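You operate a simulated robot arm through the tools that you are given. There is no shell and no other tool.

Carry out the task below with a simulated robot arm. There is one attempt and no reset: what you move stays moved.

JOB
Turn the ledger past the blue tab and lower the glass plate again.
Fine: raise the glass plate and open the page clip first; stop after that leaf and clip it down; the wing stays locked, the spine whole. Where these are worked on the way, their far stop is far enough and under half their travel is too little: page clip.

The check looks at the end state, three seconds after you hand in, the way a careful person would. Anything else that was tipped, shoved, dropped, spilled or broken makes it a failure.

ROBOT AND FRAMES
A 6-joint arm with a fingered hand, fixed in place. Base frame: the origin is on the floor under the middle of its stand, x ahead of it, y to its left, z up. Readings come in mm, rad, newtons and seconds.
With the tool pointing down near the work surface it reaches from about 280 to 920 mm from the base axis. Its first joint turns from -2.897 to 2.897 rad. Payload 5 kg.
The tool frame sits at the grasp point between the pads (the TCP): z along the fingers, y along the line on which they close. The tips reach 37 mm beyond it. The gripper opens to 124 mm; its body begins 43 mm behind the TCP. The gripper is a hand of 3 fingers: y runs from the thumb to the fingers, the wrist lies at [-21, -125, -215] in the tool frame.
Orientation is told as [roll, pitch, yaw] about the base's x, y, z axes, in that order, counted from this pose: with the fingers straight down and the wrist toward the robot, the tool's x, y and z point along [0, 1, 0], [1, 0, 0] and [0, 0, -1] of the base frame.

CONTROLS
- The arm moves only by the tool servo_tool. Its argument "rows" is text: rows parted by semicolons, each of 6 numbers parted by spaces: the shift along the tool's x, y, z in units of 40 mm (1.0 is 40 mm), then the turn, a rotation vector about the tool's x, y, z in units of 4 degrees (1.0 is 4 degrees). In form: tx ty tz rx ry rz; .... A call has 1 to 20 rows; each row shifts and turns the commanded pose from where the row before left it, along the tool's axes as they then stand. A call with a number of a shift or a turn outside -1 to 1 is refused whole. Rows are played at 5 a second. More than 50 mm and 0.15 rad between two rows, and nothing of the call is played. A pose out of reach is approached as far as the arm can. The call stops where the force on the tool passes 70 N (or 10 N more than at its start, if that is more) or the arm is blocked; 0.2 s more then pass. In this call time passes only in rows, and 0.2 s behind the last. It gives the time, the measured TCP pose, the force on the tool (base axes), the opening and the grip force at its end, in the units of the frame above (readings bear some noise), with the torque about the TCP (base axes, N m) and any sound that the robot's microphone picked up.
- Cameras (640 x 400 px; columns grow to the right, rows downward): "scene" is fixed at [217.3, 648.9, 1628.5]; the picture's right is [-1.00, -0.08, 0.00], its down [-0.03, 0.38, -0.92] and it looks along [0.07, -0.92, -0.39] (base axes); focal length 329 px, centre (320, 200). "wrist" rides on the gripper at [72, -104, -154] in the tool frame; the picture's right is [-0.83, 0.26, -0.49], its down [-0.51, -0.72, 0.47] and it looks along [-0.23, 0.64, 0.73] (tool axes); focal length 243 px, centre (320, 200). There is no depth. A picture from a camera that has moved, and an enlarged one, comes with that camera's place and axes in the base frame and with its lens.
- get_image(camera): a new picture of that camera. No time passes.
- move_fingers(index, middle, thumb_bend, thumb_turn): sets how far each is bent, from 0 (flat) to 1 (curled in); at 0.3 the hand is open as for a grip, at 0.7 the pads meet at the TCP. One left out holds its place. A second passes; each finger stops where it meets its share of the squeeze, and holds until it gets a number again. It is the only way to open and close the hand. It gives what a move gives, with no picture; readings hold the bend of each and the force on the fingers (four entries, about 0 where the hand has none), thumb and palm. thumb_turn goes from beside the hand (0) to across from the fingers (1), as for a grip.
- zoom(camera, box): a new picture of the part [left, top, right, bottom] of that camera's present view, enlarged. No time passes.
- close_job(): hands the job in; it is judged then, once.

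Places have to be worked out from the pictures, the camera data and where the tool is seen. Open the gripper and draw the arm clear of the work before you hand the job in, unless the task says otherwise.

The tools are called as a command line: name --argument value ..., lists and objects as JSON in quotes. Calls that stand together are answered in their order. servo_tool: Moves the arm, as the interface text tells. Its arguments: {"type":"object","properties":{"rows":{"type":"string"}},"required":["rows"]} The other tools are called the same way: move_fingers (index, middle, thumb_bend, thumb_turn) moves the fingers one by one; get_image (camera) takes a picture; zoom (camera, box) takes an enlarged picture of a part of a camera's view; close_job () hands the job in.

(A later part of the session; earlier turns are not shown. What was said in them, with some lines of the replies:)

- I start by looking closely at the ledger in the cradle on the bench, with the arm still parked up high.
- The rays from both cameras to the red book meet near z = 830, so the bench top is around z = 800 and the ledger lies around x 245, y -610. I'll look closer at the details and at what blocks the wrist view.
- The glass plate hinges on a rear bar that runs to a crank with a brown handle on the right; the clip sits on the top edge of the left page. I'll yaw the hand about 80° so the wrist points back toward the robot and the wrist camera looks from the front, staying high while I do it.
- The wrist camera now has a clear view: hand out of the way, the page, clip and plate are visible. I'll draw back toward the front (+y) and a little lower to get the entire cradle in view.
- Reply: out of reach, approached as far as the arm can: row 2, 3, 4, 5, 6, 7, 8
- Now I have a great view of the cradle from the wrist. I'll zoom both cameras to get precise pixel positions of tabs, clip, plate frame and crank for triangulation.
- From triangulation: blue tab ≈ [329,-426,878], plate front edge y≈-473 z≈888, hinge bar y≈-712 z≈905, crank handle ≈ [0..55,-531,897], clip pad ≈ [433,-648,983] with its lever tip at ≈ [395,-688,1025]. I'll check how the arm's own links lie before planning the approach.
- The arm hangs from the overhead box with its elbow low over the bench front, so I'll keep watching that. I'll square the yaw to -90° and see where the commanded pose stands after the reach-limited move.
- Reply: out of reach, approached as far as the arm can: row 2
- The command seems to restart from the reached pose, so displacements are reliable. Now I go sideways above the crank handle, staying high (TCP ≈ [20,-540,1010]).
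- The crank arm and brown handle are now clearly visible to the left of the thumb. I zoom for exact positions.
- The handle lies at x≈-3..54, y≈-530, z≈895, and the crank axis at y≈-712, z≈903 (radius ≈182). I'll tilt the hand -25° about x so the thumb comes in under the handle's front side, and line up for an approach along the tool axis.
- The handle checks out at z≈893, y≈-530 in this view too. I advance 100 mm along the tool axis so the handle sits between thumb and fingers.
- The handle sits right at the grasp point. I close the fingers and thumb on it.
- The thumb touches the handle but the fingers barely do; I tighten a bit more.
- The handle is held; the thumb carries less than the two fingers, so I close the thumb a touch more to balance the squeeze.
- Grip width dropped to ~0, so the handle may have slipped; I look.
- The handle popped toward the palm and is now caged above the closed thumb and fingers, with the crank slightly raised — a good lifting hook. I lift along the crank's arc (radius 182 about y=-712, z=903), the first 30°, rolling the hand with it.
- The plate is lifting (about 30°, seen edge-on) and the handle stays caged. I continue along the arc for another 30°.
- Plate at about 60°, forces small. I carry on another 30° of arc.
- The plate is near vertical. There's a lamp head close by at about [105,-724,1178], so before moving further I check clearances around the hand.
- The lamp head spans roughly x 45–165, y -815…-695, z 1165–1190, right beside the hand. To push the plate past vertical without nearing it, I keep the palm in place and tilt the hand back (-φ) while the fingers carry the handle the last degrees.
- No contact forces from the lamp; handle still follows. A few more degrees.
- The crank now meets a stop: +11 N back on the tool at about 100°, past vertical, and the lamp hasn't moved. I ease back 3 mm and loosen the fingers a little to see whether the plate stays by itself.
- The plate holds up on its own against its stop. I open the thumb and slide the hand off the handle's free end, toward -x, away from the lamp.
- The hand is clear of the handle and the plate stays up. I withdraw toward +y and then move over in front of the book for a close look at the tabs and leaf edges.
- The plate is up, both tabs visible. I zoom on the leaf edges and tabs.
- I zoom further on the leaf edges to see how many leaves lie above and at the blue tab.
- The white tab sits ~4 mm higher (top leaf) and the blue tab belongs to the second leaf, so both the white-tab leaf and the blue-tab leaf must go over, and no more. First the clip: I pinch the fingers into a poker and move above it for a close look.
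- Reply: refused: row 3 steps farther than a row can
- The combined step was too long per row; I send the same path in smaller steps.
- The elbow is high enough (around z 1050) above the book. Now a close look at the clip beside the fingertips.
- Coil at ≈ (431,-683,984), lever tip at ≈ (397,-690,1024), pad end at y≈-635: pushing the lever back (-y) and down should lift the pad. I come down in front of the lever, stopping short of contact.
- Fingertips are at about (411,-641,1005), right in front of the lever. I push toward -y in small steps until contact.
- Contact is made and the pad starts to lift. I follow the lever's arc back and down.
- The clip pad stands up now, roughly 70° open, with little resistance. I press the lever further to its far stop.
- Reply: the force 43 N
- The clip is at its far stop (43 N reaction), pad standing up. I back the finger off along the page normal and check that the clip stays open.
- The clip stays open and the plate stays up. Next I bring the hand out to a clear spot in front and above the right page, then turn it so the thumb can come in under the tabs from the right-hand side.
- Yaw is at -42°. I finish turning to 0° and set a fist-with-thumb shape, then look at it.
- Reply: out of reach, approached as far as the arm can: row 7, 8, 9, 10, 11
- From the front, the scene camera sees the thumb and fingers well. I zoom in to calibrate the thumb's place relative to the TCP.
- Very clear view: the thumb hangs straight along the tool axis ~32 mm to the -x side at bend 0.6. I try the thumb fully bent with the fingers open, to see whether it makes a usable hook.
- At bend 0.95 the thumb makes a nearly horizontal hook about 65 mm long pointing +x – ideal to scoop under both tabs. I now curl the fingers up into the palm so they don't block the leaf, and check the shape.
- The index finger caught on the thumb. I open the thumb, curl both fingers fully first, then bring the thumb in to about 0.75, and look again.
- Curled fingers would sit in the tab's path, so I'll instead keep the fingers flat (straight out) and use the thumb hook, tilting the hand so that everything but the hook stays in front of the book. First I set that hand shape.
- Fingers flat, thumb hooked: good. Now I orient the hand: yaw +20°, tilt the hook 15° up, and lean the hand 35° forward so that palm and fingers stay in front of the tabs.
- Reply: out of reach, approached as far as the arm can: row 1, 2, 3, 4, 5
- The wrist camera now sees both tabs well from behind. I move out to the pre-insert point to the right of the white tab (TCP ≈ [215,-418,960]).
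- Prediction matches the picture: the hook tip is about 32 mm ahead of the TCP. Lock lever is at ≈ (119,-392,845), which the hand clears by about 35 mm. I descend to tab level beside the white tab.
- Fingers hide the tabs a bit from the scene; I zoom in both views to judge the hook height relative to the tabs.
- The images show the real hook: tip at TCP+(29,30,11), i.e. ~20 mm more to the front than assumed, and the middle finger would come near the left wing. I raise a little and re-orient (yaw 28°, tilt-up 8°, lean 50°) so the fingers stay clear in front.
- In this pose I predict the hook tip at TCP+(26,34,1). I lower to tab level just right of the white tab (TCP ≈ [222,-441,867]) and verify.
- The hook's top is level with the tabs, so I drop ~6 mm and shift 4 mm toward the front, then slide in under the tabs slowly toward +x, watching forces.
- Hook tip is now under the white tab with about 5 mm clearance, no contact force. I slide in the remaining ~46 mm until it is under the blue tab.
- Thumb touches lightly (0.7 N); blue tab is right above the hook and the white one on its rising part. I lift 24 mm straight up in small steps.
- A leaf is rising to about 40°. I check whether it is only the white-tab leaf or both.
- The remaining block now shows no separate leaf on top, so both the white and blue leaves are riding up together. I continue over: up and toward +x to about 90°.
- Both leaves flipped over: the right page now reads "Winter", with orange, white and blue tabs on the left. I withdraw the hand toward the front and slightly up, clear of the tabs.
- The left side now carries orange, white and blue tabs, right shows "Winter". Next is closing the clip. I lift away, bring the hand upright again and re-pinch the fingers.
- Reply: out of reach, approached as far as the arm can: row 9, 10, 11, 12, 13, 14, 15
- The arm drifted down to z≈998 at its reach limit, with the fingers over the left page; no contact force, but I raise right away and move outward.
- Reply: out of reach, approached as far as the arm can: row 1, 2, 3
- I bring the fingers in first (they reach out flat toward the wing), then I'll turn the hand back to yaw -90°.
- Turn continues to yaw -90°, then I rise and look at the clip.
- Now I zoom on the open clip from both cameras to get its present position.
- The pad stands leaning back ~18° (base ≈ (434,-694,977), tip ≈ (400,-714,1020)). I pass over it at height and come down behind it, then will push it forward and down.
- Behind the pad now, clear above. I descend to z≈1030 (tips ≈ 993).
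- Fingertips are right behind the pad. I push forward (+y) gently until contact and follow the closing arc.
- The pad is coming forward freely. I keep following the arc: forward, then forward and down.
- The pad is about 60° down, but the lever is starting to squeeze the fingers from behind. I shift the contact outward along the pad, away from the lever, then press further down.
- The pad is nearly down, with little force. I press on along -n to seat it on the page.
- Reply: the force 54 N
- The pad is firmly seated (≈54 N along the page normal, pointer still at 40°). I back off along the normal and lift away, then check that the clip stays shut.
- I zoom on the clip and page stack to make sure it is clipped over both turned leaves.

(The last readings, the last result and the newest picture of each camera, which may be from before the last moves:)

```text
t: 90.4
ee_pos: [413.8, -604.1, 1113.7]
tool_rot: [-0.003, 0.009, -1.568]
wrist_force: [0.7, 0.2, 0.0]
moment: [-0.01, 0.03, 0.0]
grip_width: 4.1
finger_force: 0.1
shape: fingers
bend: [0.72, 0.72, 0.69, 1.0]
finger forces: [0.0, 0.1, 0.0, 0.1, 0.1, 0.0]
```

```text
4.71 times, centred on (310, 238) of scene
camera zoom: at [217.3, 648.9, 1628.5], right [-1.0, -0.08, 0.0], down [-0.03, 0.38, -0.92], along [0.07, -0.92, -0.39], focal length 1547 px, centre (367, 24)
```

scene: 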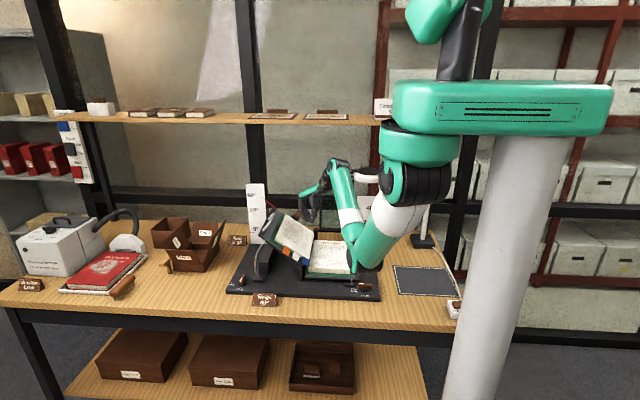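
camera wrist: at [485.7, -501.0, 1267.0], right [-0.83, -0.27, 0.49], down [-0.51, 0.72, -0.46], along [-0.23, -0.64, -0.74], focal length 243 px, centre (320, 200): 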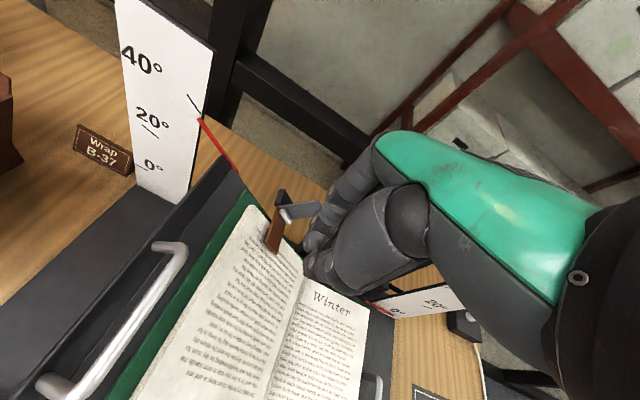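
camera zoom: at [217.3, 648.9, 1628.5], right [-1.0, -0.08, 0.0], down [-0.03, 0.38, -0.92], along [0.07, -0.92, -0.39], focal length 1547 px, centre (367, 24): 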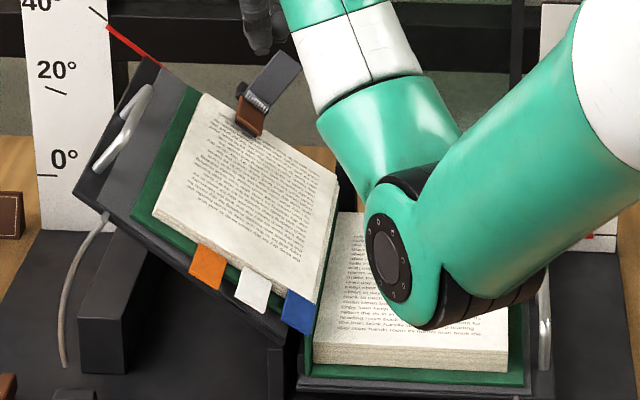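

The clip looks shut on the stack; I double-check with a tighter zoom against its original closed look.

zoom --camera "scene" --box '[280, 200, 325, 235]'

zoom --camera "wrist" --box '[255, 180, 325, 260]'

```text
11.43 times, centred on (302, 218) of scene
camera zoom: at [217.3, 648.9, 1628.5], right [-1.0, -0.08, 0.0], down [-0.03, 0.38, -0.92], along [0.07, -0.92, -0.39], focal length 3758 px, centre (520, 0)
```

zoom: 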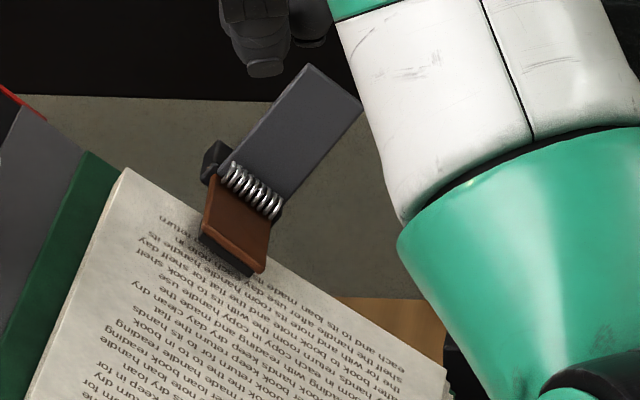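

```text
5.00 times, centred on (290, 220) of wrist
camera zoom: at [485.7, -501.0, 1267.0], right [-0.83, -0.27, 0.49], down [-0.51, 0.72, -0.46], along [-0.23, -0.64, -0.74], focal length 1213 px, centre (470, 100)
```

zoom: 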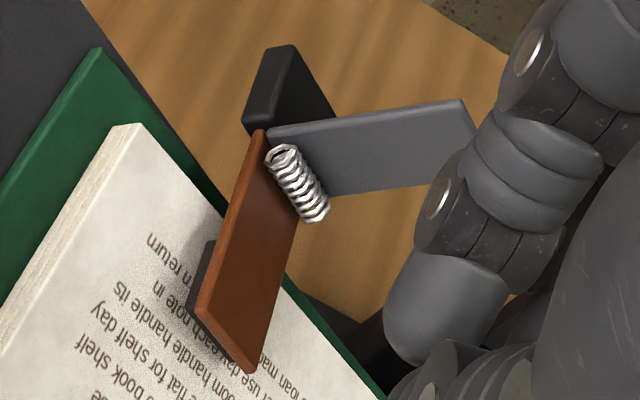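

Both leaves are under the foot of the clip, foot on the page. Now the plate: I travel back around the front toward the crank side, first to above the right page's front.

servo_tool --rows "-0.69 -0.5 0 0 0 0; -0.69 -0.64 0.24 0 0 0; -0.69 -0.64 0.24 0 0 0; -0.69 -0.64 0.24 0 0 0; -0.69 -0.6 0.24 0 0 0; -0.69 -0.5 0.24 0 0 0; 0 0 0 -0.83 0 0; 0 0 0 -0.83 0 0; 0 0 0 -0.83 0 0"

get_image --camera "scene"

```text
t: 92.4
ee_pos: [246.7, -465.7, 1068.4]
tool_rot: [-0.004, -0.168, -1.568]
wrist_force: [-0.1, -0.1, -0.6]
moment: [0.0, -0.01, -0.03]
grip_width: 4.2
finger_force: 0.1
shape: fingers
bend: [0.72, 0.72, 0.69, 1.0]
finger forces: [0.0, 0.0, 0.0, 0.1, 0.1, 0.0]
```

```text
taken
```

scene: 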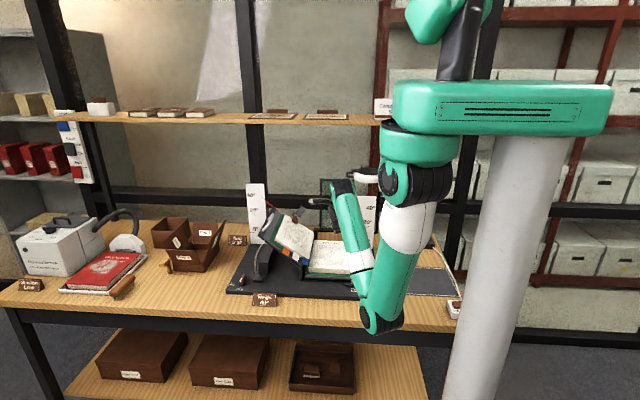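

I set the hand half-open as when I left the handle and move over to the right of the crank (x≈-60).

servo_tool --rows "-0.96 0.247 0.036 0 0 0; -0.96 0.247 0.036 0 0 0; -0.96 0.247 0.036 0 0 0; -0.96 0.247 0.036 0 0 0; -0.96 0.247 0.036 0 0 0; -0.96 0.247 0.036 0 0 0; -0.96 0.247 0.036 0 0 0; -0.96 0.247 0.036 0 0 0"

move_fingers --index 0.66 --middle 0.66 --thumb_bend 0.4

get_image --camera "wrist"

```text
t: 94.2
ee_pos: [-60.5, -544.6, 1070.6]
tool_rot: [-0.004, -0.167, -1.568]
wrist_force: [0.0, 0.3, -0.2]
moment: [0.01, 0.01, -0.01]
grip_width: 4.2
finger_force: 0.0
shape: fingers
bend: [0.72, 0.72, 0.69, 1.0]
finger forces: [0.1, 0.0, 0.1, 0.0, 0.0, 0.0]
```

```text
t: 95.2
ee_pos: [-61.0, -544.8, 1070.6]
tool_rot: [-0.005, -0.167, -1.57]
wrist_force: [0.2, 0.2, -0.3]
moment: [-0.04, 0.0, 0.02]
grip_width: 57.5
finger_force: 0.1
shape: fingers
bend: [0.66, 0.66, 0.4, 0.99]
finger forces: [0.0, 0.0, 0.0, 0.0, 0.0, 0.0]
```

```text
taken
camera wrist: at [11.7, -415.4, 1203.9], right [-0.83, -0.18, 0.53], down [-0.51, 0.63, -0.58], along [-0.23, -0.75, -0.61], focal length 243 px, centre (320, 200)
```

wrist: 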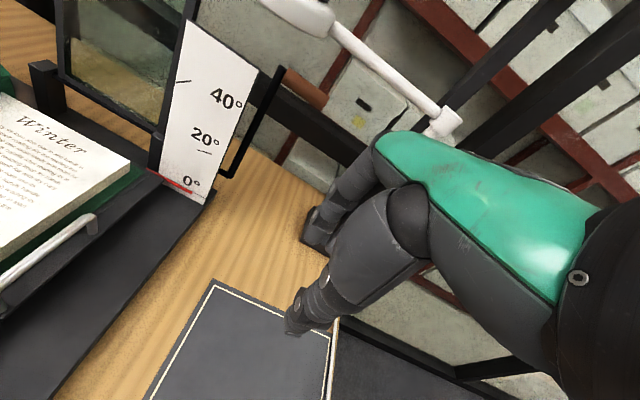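

The handle is visible at its raised position. I move straight back to beside it, along the same line I left by.

servo_tool --rows "0 0.985 0.17 0 0 0; 0 0.985 0.17 0 0 0; 0 0.985 0.17 0 0 0; 0 0.985 0.17 0 0 0; 0 0.985 0.17 0 0 0"

get_image --camera "wrist"

```text
t: 96.4
ee_pos: [-60.6, -745.0, 1070.7]
tool_rot: [-0.003, -0.168, -1.57]
wrist_force: [0.1, 0.6, -0.4]
moment: [-0.02, 0.01, -0.02]
grip_width: 57.9
finger_force: 0.1
shape: fingers
bend: [0.66, 0.66, 0.4, 0.99]
finger forces: [0.0, 0.1, 0.0, 0.0, 0.0, 0.0]
```

```text
taken
camera wrist: at [12.3, -615.8, 1202.9], right [-0.83, -0.18, 0.53], down [-0.51, 0.63, -0.58], along [-0.23, -0.75, -0.61], focal length 243 px, centre (320, 200)
```

wrist: 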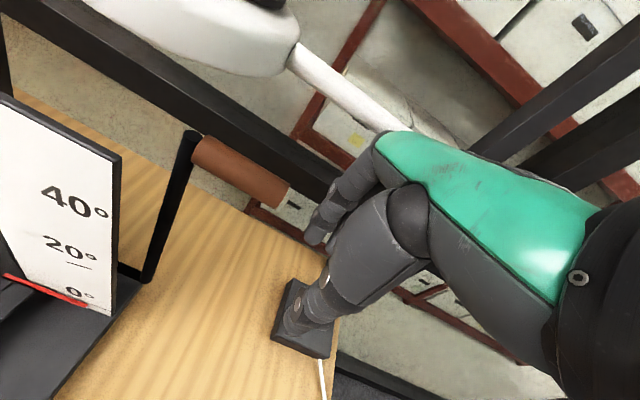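

View matches the one when I slid off. I nudge 2 mm forward and slide +x 80 mm so the handle re-enters between thumb and fingers.

servo_tool --rows "0 -0.06 -0.03 0 0 0; 0.4 0 0 0 0 0; 0.4 0 0 0 0 0; 0.4 0 0 0 0 0; 0.4 0 0 0 0 0; 0.4 0 0 0 0 0"

zoom --camera "wrist" --box '[200, 60, 440, 320]'

```text
t: 97.8
ee_pos: [19.8, -739.1, 1070.3]
tool_rot: [-0.003, -0.167, -1.569]
wrist_force: [-0.3, 0.6, -0.1]
moment: [-0.02, 0.0, 0.06]
grip_width: 57.8
finger_force: 0.1
shape: fingers
bend: [0.66, 0.66, 0.4, 0.99]
finger forces: [0.0, 0.0, 0.0, 0.1, 0.1, 0.0]
```

```text
1.54 times, centred on (320, 190) of wrist
camera zoom: at [91.9, -613.2, 1203.5], right [-0.83, -0.18, 0.53], down [-0.51, 0.63, -0.58], along [-0.23, -0.75, -0.61], focal length 373 px, centre (320, 215)
```

zoom: 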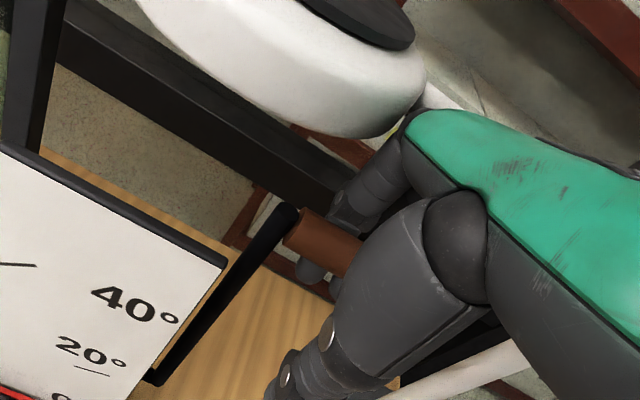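

The handle is between thumb and fingers again. I close the cage around it.

move_fingers --index 0.74 --middle 0.74 --thumb_bend 0.74

zoom --camera "wrist" --box '[200, 60, 440, 320]'

```text
t: 98.8
ee_pos: [19.2, -743.4, 1070.8]
tool_rot: [-0.003, -0.168, -1.568]
wrist_force: [0.4, -1.5, -0.1]
moment: [0.01, 0.0, 0.02]
grip_width: 0.6
finger_force: 0.3
shape: fingers
bend: [0.74, 0.74, 0.7, 1.0]
finger forces: [0.7, 0.0, 0.0, 0.0, 0.1, 0.0]
```

```text
1.54 times, centred on (320, 190) of wrist
camera zoom: at [91.8, -613.2, 1203.7], right [-0.83, -0.18, 0.53], down [-0.51, 0.63, -0.58], along [-0.23, -0.75, -0.61], focal length 373 px, centre (320, 215)
```

zoom: 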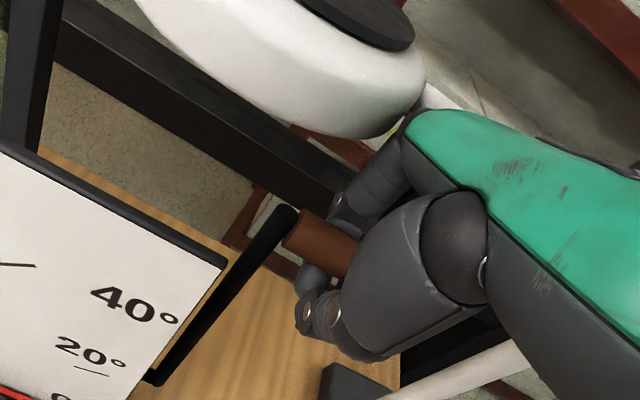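

Handle caged. Now I reverse the lifting path: first bring the crank forward past vertical.

servo_tool --rows "0 -0.135 -0.039 0.75 0 0; 0 -0.137 -0.032 0.75 0 0; 0 -0.139 -0.025 0.75 0 0; 0 -0.14 -0.017 0.75 0 0; 0 -0.14 -0.01 0.75 0 0; 0 -0.14 -0.003 0.75 0 0; 0 -0.139 0.004 0.75 0 0"

get_image --camera "wrist"

zoom --camera "scene" --box '[290, 140, 420, 270]'

```text
t: 100.4
ee_pos: [19.9, -701.7, 1075.2]
tool_rot: [-0.004, 0.199, -1.57]
wrist_force: [-0.1, -0.2, -1.7]
moment: [-0.03, 0.02, 0.03]
grip_width: 0.8
finger_force: 0.6
shape: fingers
bend: [0.74, 0.74, 0.7, 1.0]
finger forces: [0.9, 0.0, 0.0, 0.0, 0.0, 0.0]
```

```text
taken
camera wrist: at [91.8, -630.7, 1245.8], right [-0.83, -0.35, 0.43], down [-0.51, 0.8, -0.32], along [-0.23, -0.48, -0.84], focal length 243 px, centre (320, 200)
```

wrist: 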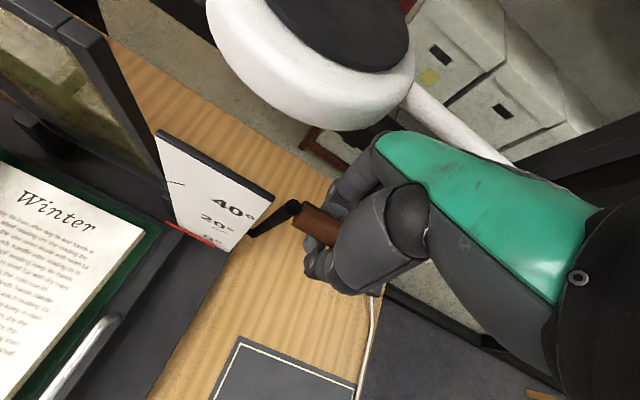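

```text
3.08 times, centred on (355, 205) of scene
camera zoom: at [217.3, 648.9, 1628.5], right [-1.0, -0.08, 0.0], down [-0.03, 0.38, -0.92], along [0.07, -0.92, -0.39], focal length 1012 px, centre (212, 185)
```

zoom: 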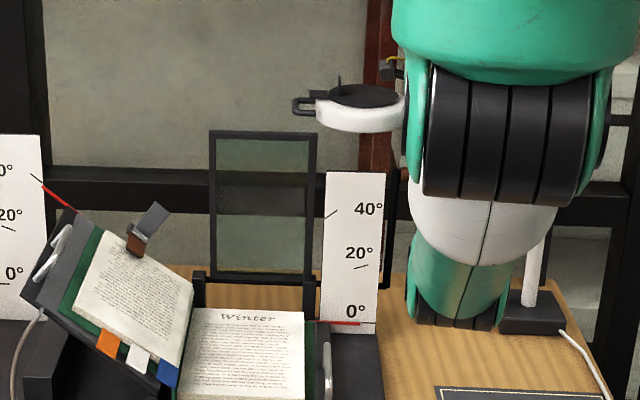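

The crank follows and the plate is just forward of vertical; the lamp is untouched. I lower on along the arc, first 30°.

servo_tool --rows "0 -0.226 0.053 -0.3 0 0; 0 -0.226 0.053 -0.3 0 0; 0 -0.222 0.068 -0.3 0 0; 0 -0.222 0.068 -0.3 0 0; 0 -0.217 0.082 -0.3 0 0; 0 -0.217 0.082 -0.3 0 0; 0 -0.211 0.094 -0.3 0 0; 0 -0.211 0.094 -0.3 0 0; 0 -0.205 0.108 -0.3 0 0; 0 -0.205 0.108 -0.3 0 0"

get_image --camera "wrist"

zoom --camera "scene" --box '[270, 140, 420, 290]'

```text
t: 102.6
ee_pos: [19.1, -613.7, 1050.9]
tool_rot: [-0.003, -0.008, -1.571]
wrist_force: [0.5, -9.5, -16.1]
moment: [0.14, 0.1, -0.05]
grip_width: 2.1
finger_force: 7.5
shape: fingers
bend: [0.73, 0.73, 0.72, 1.0]
finger forces: [10.8, 5.2, 0.0, 0.0, 0.1, 0.1]
```

```text
taken
camera wrist: at [91.7, -508.4, 1202.8], right [-0.83, -0.26, 0.5], down [-0.51, 0.72, -0.48], along [-0.23, -0.65, -0.73], focal length 243 px, centre (320, 200)
```

wrist: 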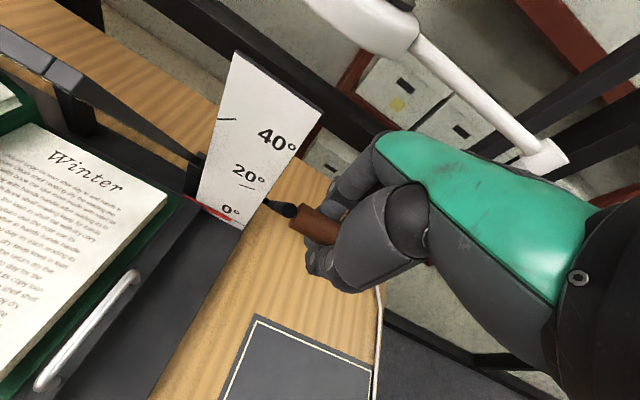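

```text
2.67 times, centred on (345, 215) of scene
camera zoom: at [217.3, 648.9, 1628.5], right [-1.0, -0.08, 0.0], down [-0.03, 0.38, -0.92], along [0.07, -0.92, -0.39], focal length 877 px, centre (253, 160)
```

zoom: 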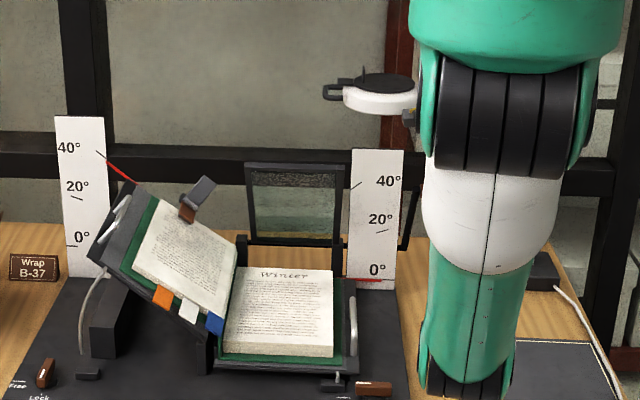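

The force (18 N) points straight inward along the crank radius – my path is a few mm too far out. I shift 4 mm inward and continue down 30°.

servo_tool --rows "0 0.06 0.085 0 0 0; 0 -0.198 0.122 -0.3 0 0; 0 -0.198 0.122 -0.3 0 0; 0 -0.19 0.134 -0.3 0 0; 0 -0.19 0.134 -0.3 0 0; 0 -0.181 0.147 -0.3 0 0; 0 -0.181 0.147 -0.3 0 0; 0 -0.171 0.158 -0.3 0 0; 0 -0.171 0.158 -0.3 0 0; 0 -0.161 0.169 -0.3 0 0; 0 -0.161 0.169 -0.3 0 0"

get_image --camera "wrist"

zoom --camera "scene" --box '[270, 170, 400, 290]'

```text
t: 105.0
ee_pos: [18.5, -553.0, 983.8]
tool_rot: [-0.003, -0.22, -1.57]
wrist_force: [0.8, -15.6, -9.0]
moment: [-0.05, -0.03, 0.02]
grip_width: 2.6
finger_force: 11.3
shape: fingers
bend: [0.73, 0.73, 0.72, 1.0]
finger forces: [12.8, 5.8, 0.0, 0.0, 4.6, 0.0]
```

```text
taken
camera wrist: at [91.4, -416.6, 1109.5], right [-0.83, -0.15, 0.54], down [-0.51, 0.6, -0.62], along [-0.23, -0.79, -0.57], focal length 243 px, centre (320, 200)
```

wrist: 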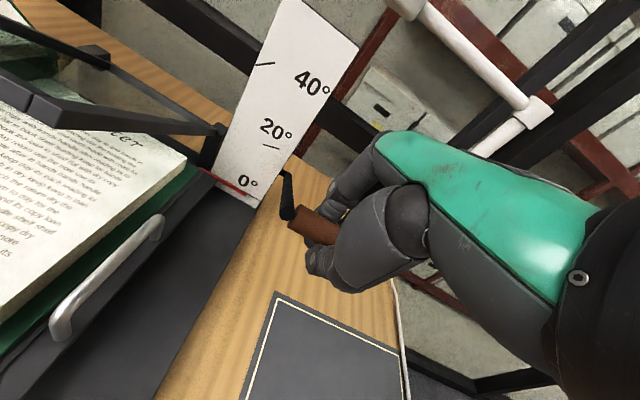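

```text
3.33 times, centred on (335, 230) of scene
camera zoom: at [217.3, 648.9, 1628.5], right [-1.0, -0.08, 0.0], down [-0.03, 0.38, -0.92], along [0.07, -0.92, -0.39], focal length 1096 px, centre (270, 100)
```

zoom: 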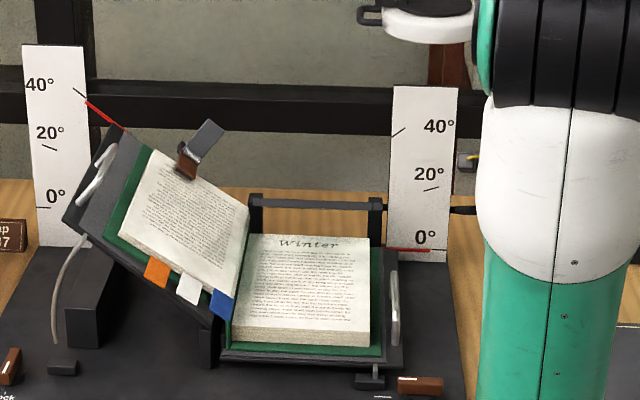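

Still an inward pull of 18 N, so I correct another 5 mm inward, then go on down most of the remaining angle, more slowly.

servo_tool --rows "0 0.1 0.09 0 0 0; 0 -0.15 0.179 -0.3 0 0; 0 -0.15 0.179 -0.3 0 0; 0 -0.138 0.189 -0.3 0 0; 0 -0.138 0.189 -0.3 0 0; 0 -0.126 0.198 -0.3 0 0; 0 -0.126 0.198 -0.3 0 0"

get_image --camera "wrist"

zoom --camera "scene" --box '[270, 190, 380, 290]'

```text
t: 106.6
ee_pos: [17.1, -536.5, 929.3]
tool_rot: [-0.004, -0.348, -1.568]
wrist_force: [-0.9, 0.4, -0.2]
moment: [-0.05, -0.02, 0.01]
grip_width: 2.0
finger_force: 3.7
shape: fingers
bend: [0.74, 0.74, 0.72, 1.0]
finger forces: [1.7, 1.4, 0.1, 0.0, 4.7, 0.1]
```

```text
taken
camera wrist: at [91.5, -386.8, 1036.9], right [-0.83, -0.08, 0.55], down [-0.51, 0.52, -0.69], along [-0.23, -0.85, -0.47], focal length 243 px, centre (320, 200)
```

wrist: 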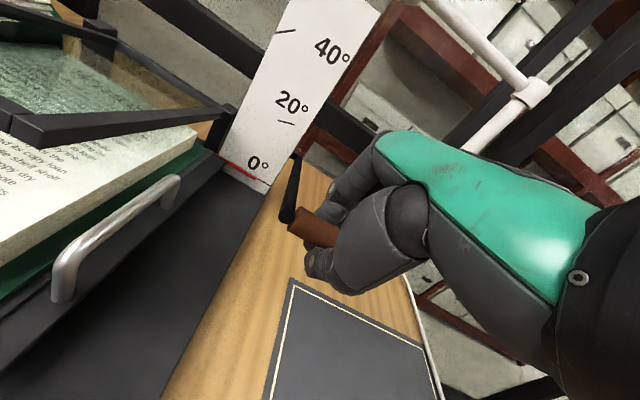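

```text
4.00 times, centred on (325, 240) of scene
camera zoom: at [217.3, 648.9, 1628.5], right [-1.0, -0.08, 0.0], down [-0.03, 0.38, -0.92], along [0.07, -0.92, -0.39], focal length 1315 px, centre (300, 40)
```

zoom: 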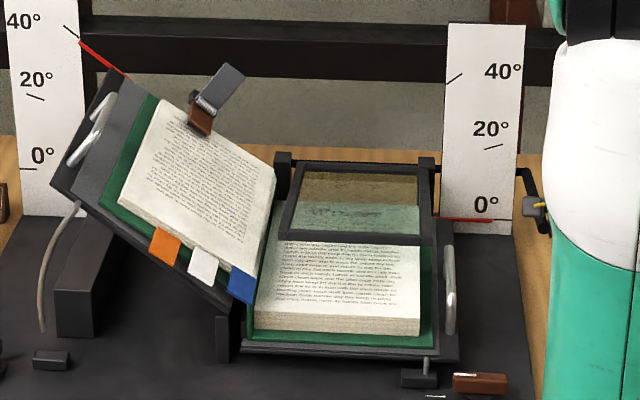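

Almost down (about 12° left), forces near zero. I lower the last part in small steps.

servo_tool --rows "0 -0.083 0.18 -0.2 0 0; 0 -0.083 0.18 -0.2 0 0; 0 -0.08 0.18 -0.2 0 0; 0 -0.08 0.18 -0.2 0 0"

get_image --camera "wrist"

zoom --camera "scene" --box '[290, 220, 380, 290]'

```text
t: 107.6
ee_pos: [18.6, -534.7, 896.6]
tool_rot: [-0.004, -0.402, -1.569]
wrist_force: [0.9, 4.7, -1.3]
moment: [0.01, 0.01, -0.03]
grip_width: 1.5
finger_force: 3.3
shape: fingers
bend: [0.74, 0.74, 0.72, 1.0]
finger forces: [0.7, 0.0, 0.0, 0.0, 6.1, 0.1]
```

```text
taken
camera wrist: at [91.3, -378.4, 996.3], right [-0.83, -0.05, 0.56], down [-0.51, 0.48, -0.71], along [-0.23, -0.88, -0.42], focal length 243 px, centre (320, 200)
```

wrist: 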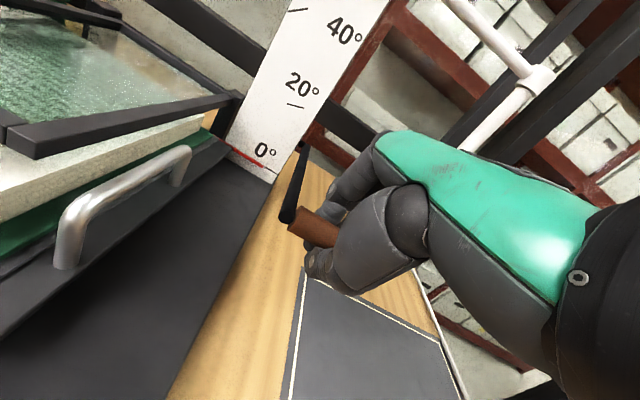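

```text
5.71 times, centred on (335, 255) of scene
camera zoom: at [217.3, 648.9, 1628.5], right [-1.0, -0.08, 0.0], down [-0.03, 0.38, -0.92], along [0.07, -0.92, -0.39], focal length 1879 px, centre (234, -114)
```

zoom: 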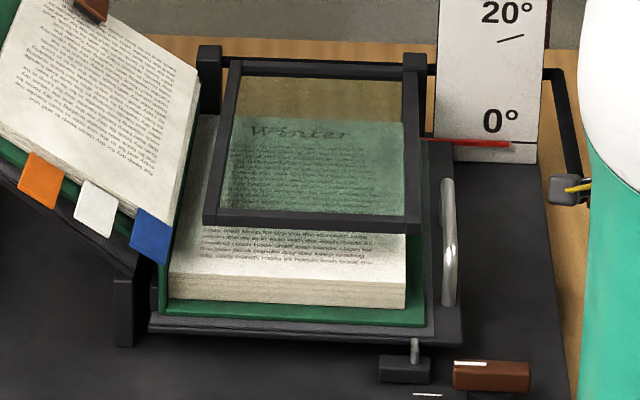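

The plate's front edge is still ~12 mm above where it rested originally. A few more millimetres down.

servo_tool --rows "0 -0.03 0.12 0 0 0; 0 -0.04 0.12 0 0 0; 0 -0.04 0.12 0 0 0"

zoom --camera "scene" --box '[290, 220, 380, 290]'

zoom --camera "wrist" --box '[0, 0, 440, 320]'

```text
t: 108.4
ee_pos: [18.6, -536.7, 882.2]
tool_rot: [-0.004, -0.399, -1.57]
wrist_force: [0.7, 9.5, -1.5]
moment: [0.05, -0.02, 0.01]
grip_width: 1.7
finger_force: 4.5
shape: fingers
bend: [0.74, 0.74, 0.71, 1.0]
finger forces: [0.1, 0.0, 0.1, 0.0, 8.6, 0.0]
```

```text
5.71 times, centred on (335, 255) of scene
camera zoom: at [217.3, 648.9, 1628.5], right [-1.0, -0.08, 0.0], down [-0.03, 0.38, -0.92], along [0.07, -0.92, -0.39], focal length 1879 px, centre (234, -114)
```

zoom: 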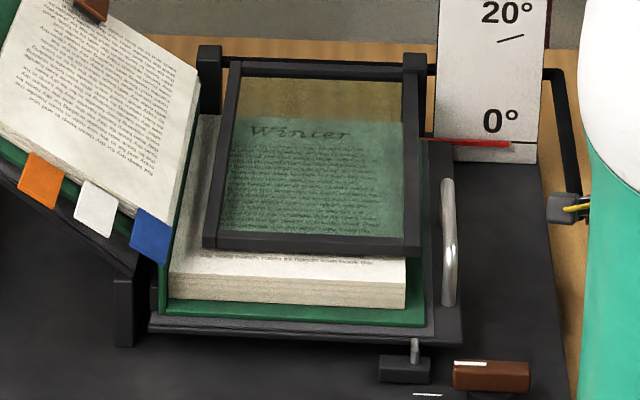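

```text
1.25 times, centred on (220, 160) of wrist
camera zoom: at [91.2, -379.7, 981.8], right [-0.83, -0.05, 0.56], down [-0.51, 0.48, -0.71], along [-0.23, -0.88, -0.42], focal length 303 px, centre (445, 250)
```

zoom: 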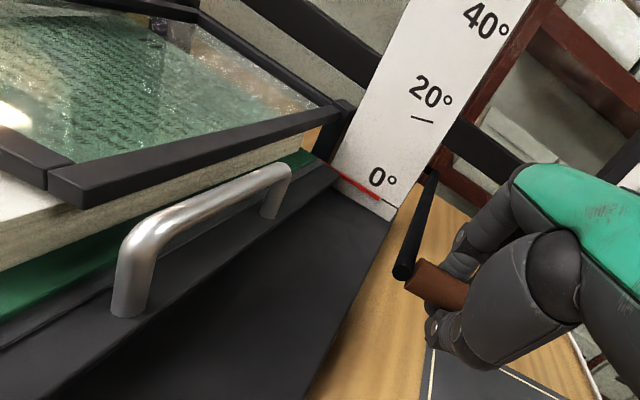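

The plate is close to the page now. I ease 3 mm outward (radial push) and a further 6 mm down to let it settle completely.

servo_tool --rows "0 -0.064 0.054 0 0 0; 0 -0.064 0.054 0 0 0; 0 -0.03 0.08 0 0 0"

zoom --camera "scene" --box '[290, 220, 380, 290]'

zoom --camera "wrist" --box '[0, 0, 440, 320]'

```text
t: 109.2
ee_pos: [17.2, -533.4, 873.6]
tool_rot: [-0.005, -0.404, -1.569]
wrist_force: [-0.4, -1.3, 0.7]
moment: [0.0, 0.01, 0.01]
grip_width: 1.0
finger_force: 0.4
shape: fingers
bend: [0.73, 0.74, 0.72, 1.0]
finger forces: [0.9, 0.1, 0.1, 0.0, 0.0, 0.0]
```

```text
5.71 times, centred on (335, 255) of scene
camera zoom: at [217.3, 648.9, 1628.5], right [-1.0, -0.08, 0.0], down [-0.03, 0.38, -0.92], along [0.07, -0.92, -0.39], focal length 1879 px, centre (234, -114)
```

zoom: 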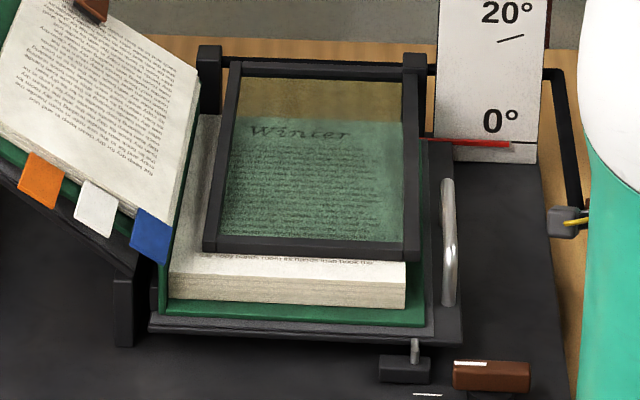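

```text
1.25 times, centred on (220, 160) of wrist
camera zoom: at [90.6, -377.6, 973.1], right [-0.83, -0.05, 0.56], down [-0.51, 0.48, -0.71], along [-0.23, -0.88, -0.42], focal length 303 px, centre (445, 250)
```

zoom: 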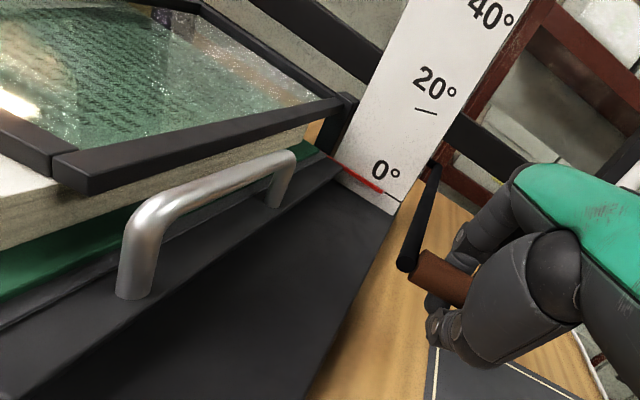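

Forces are near zero; I lower another 6 mm to see whether the plate moves any more or already rests.

servo_tool --rows "0 -0.03 0.08 0 0 0; 0 -0.03 0.08 0 0 0"

zoom --camera "scene" --box '[290, 220, 380, 290]'

zoom --camera "wrist" --box '[240, 140, 440, 320]'

```text
t: 109.8
ee_pos: [18.0, -533.4, 865.9]
tool_rot: [-0.005, -0.402, -1.57]
wrist_force: [-0.1, 0.1, 0.4]
moment: [-0.04, 0.02, 0.0]
grip_width: 0.9
finger_force: 0.4
shape: fingers
bend: [0.73, 0.74, 0.72, 1.0]
finger forces: [0.2, 0.0, 0.1, 0.1, 0.0, 0.1]
```

```text
5.71 times, centred on (335, 255) of scene
camera zoom: at [217.3, 648.9, 1628.5], right [-1.0, -0.08, 0.0], down [-0.03, 0.38, -0.92], along [0.07, -0.92, -0.39], focal length 1879 px, centre (234, -114)
```

zoom: 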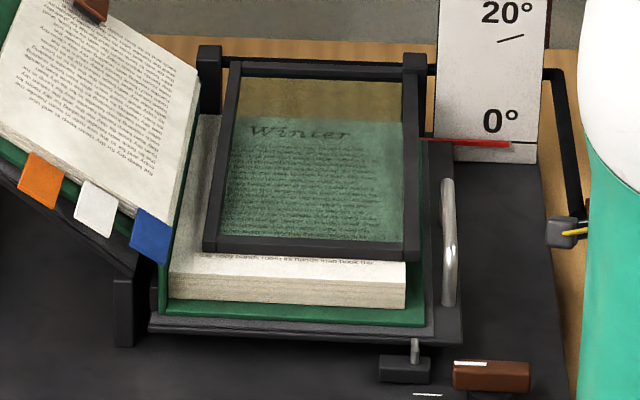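

```text
2.22 times, centred on (340, 230) of wrist
camera zoom: at [91.0, -377.7, 965.7], right [-0.83, -0.05, 0.56], down [-0.51, 0.48, -0.71], along [-0.23, -0.88, -0.42], focal length 539 px, centre (276, 133)
```

zoom: 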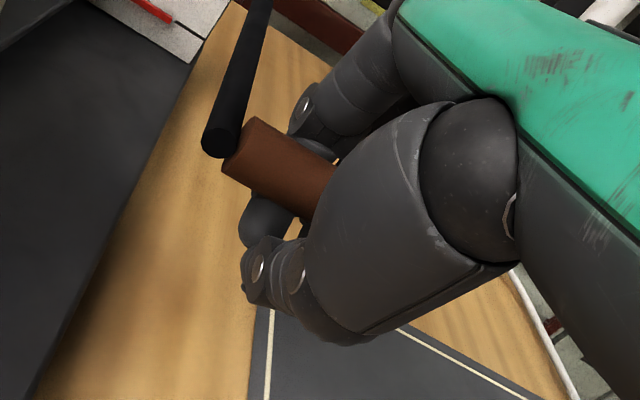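

The plate doesn't move any further: it rests on the page. I raise 8 mm within the cage's slack, loosen slightly, and slide the hand off the handle's free end.

servo_tool --rows "0 0.03 -0.09 0 0 0; 0 0.03 -0.09 0 0 0"

move_fingers --index 0.66 --middle 0.66 --thumb_bend 0.6

zoom --camera "wrist" --box '[240, 140, 440, 320]'

```text
t: 110.4
ee_pos: [18.7, -533.2, 873.0]
tool_rot: [-0.003, -0.403, -1.568]
wrist_force: [0.1, -2.9, -2.2]
moment: [0.01, 0.05, -0.04]
grip_width: 1.2
finger_force: 0.3
shape: fingers
bend: [0.73, 0.74, 0.72, 1.0]
finger forces: [1.2, 0.0, 0.0, 0.0, 0.0, 0.1]
```

```text
t: 111.4
ee_pos: [18.3, -532.9, 874.0]
tool_rot: [-0.003, -0.403, -1.569]
wrist_force: [-0.2, 0.1, 0.1]
moment: [-0.02, -0.02, 0.0]
grip_width: 26.8
finger_force: 0.1
shape: fingers
bend: [0.66, 0.66, 0.6, 1.0]
finger forces: [0.1, 0.1, 0.1, 0.0, 0.0, 0.0]
```

```text
2.22 times, centred on (340, 230) of wrist
camera zoom: at [91.0, -377.1, 973.0], right [-0.83, -0.05, 0.56], down [-0.51, 0.48, -0.71], along [-0.23, -0.88, -0.42], focal length 539 px, centre (276, 133)
```

zoom: 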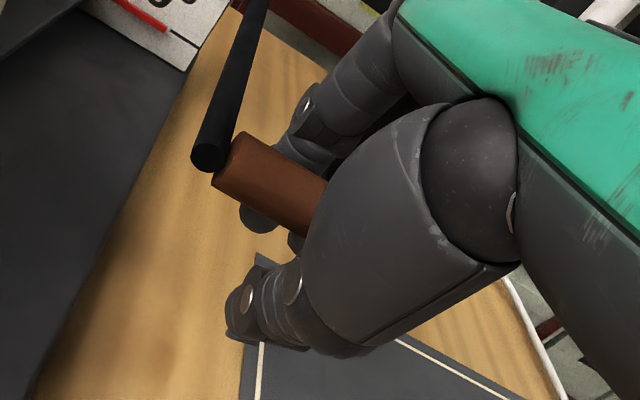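

Loosened with no contact forces. Now I slide -x by 90 mm to leave the handle, then check it.

servo_tool --rows "-0.45 0 0 0 0 0; -0.45 0 0 0 0 0; -0.45 0 0 0 0 0; -0.45 0 0 0 0 0; -0.45 0 0 0 0 0"

get_image --camera "wrist"

get_image --camera "scene"

```text
t: 112.6
ee_pos: [-70.9, -533.7, 874.1]
tool_rot: [-0.005, -0.402, -1.57]
wrist_force: [-0.7, -0.4, -0.1]
moment: [0.03, 0.0, 0.0]
grip_width: 27.0
finger_force: 0.2
shape: fingers
bend: [0.66, 0.66, 0.6, 1.0]
finger forces: [0.1, 0.1, 0.0, 0.0, 0.1, 0.0]
```

```text
taken
camera wrist: at [1.1, -377.2, 973.5], right [-0.83, -0.05, 0.56], down [-0.51, 0.48, -0.71], along [-0.23, -0.88, -0.42], focal length 243 px, centre (320, 200)
```

wrist: 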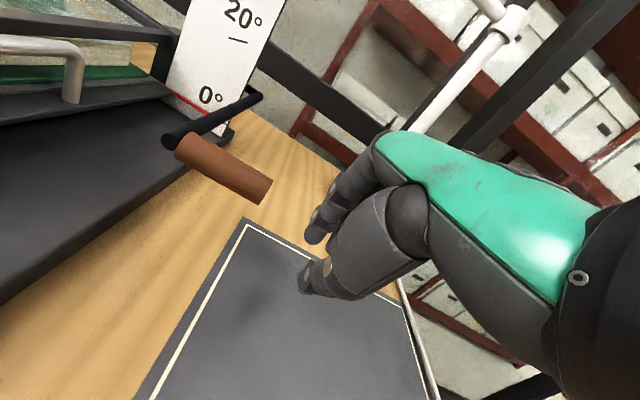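

```text
taken
```

scene: 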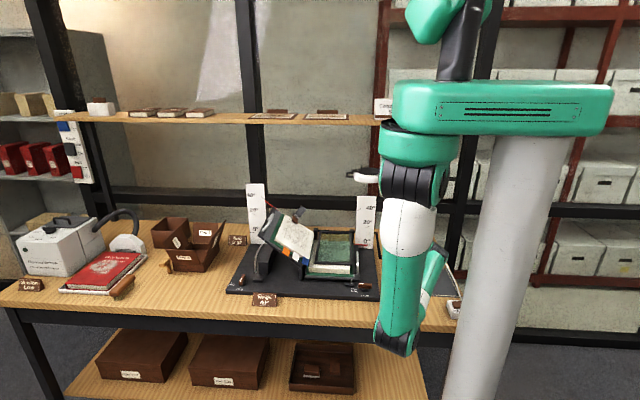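

The hand is free of the crank. I rise straight up clear of everything and open the hand.

servo_tool --rows "0 0.39 -0.92 0 0 0; 0 0.39 -0.92 0 0 0; 0 0.39 -0.92 0 0 0; 0 0.39 -0.92 0 0 0; 0 0.39 -0.92 0 0 0"

move_fingers --index 0.3 --middle 0.3 --thumb_bend 0.3

zoom --camera "scene" --box '[220, 175, 390, 305]'

zoom --camera "scene" --box '[280, 200, 360, 285]'

get_image --camera "wrist"

```text
t: 113.8
ee_pos: [-69.8, -533.0, 1075.0]
tool_rot: [-0.003, -0.4, -1.57]
wrist_force: [0.4, 0.2, -1.0]
moment: [-0.03, -0.03, -0.01]
grip_width: 27.2
finger_force: 0.0
shape: fingers
bend: [0.66, 0.66, 0.6, 1.0]
finger forces: [0.1, 0.0, 0.1, 0.1, 0.0, 0.1]
```

```text
t: 114.8
ee_pos: [-70.2, -533.2, 1074.3]
tool_rot: [-0.002, -0.403, -1.57]
wrist_force: [-0.5, 0.6, -0.7]
moment: [-0.04, 0.01, -0.02]
grip_width: 127.8
finger_force: 0.0
shape: fingers
bend: [0.3, 0.3, 0.3, 0.98]
finger forces: [0.0, 0.0, 0.0, 0.0, 0.1, 0.0]
```

```text
3.08 times, centred on (305, 240) of scene
camera zoom: at [217.3, 648.9, 1628.5], right [-1.0, -0.08, 0.0], down [-0.03, 0.38, -0.92], along [0.07, -0.92, -0.39], focal length 1012 px, centre (366, 77)
```

zoom: 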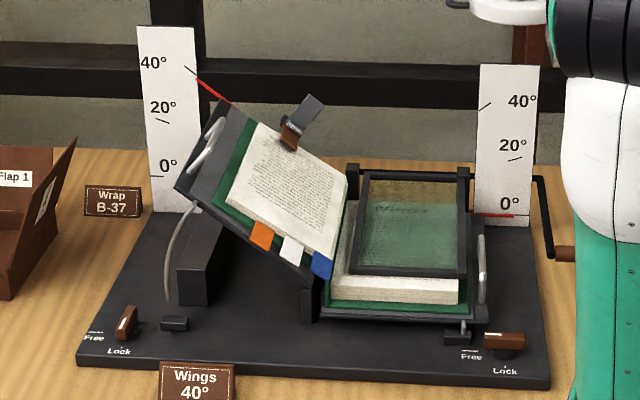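

```text
4.71 times, centred on (320, 242) of scene
camera zoom: at [217.3, 648.9, 1628.5], right [-1.0, -0.08, 0.0], down [-0.03, 0.38, -0.92], along [0.07, -0.92, -0.39], focal length 1547 px, centre (320, 0)
```

zoom: 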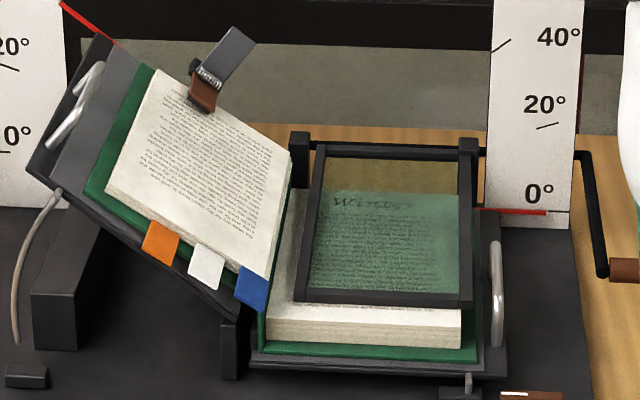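

```text
taken
camera wrist: at [1.9, -376.6, 1174.0], right [-0.83, -0.05, 0.56], down [-0.51, 0.48, -0.71], along [-0.23, -0.88, -0.42], focal length 243 px, centre (320, 200)
```

wrist: 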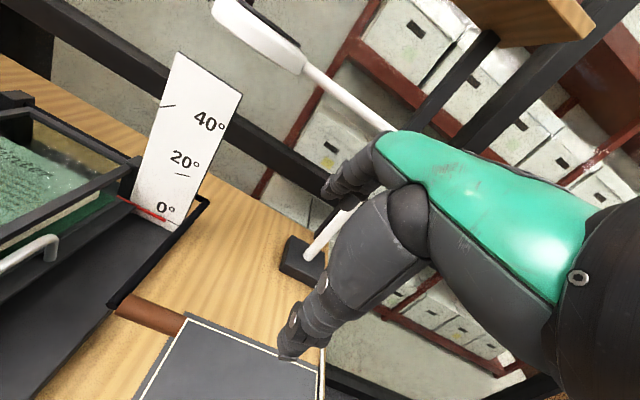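

Everything is in its end state. The plate is resting on "Winter", and the orange, white and blue leaves lie on the left under the closed clip. Both wing locks still read Lock with the pointers at 40° and 0°. The lamp is untouched, and the hand is open and clear, so I hand in the job.

close_job

```text
The job is handed in.
```

The ledger is turned past the blue tab, the leaf is clipped down, and the glass plate is lowered again. The job is handed in, but I haven't seen the check's result.

- **Pages:** The blue tab was on the second leaf, under the white-tab leaf, so I turned both and stopped there. The right page now reads "Winter". The orange, white and blue tabs are all on the left.
- **Clip:** I opened the clip to its far stop before turning the page. Afterwards I pressed it shut with about 54 N. It sits at a slightly steeper angle than at the start, which fits the thicker stack under it. I judged from pictures that its foot touches the page.
- **Plate:** I raised the plate with the crank until it held past vertical. I then lowered it until it stopped moving and rested on the page.
- **Wings:** Neither wing lock was touched, and the pointers still read 40° and 0°.
- **Everything else:** The lamp beside the crank has not moved, and nothing else was bumped. The hand is open and well clear of the work.
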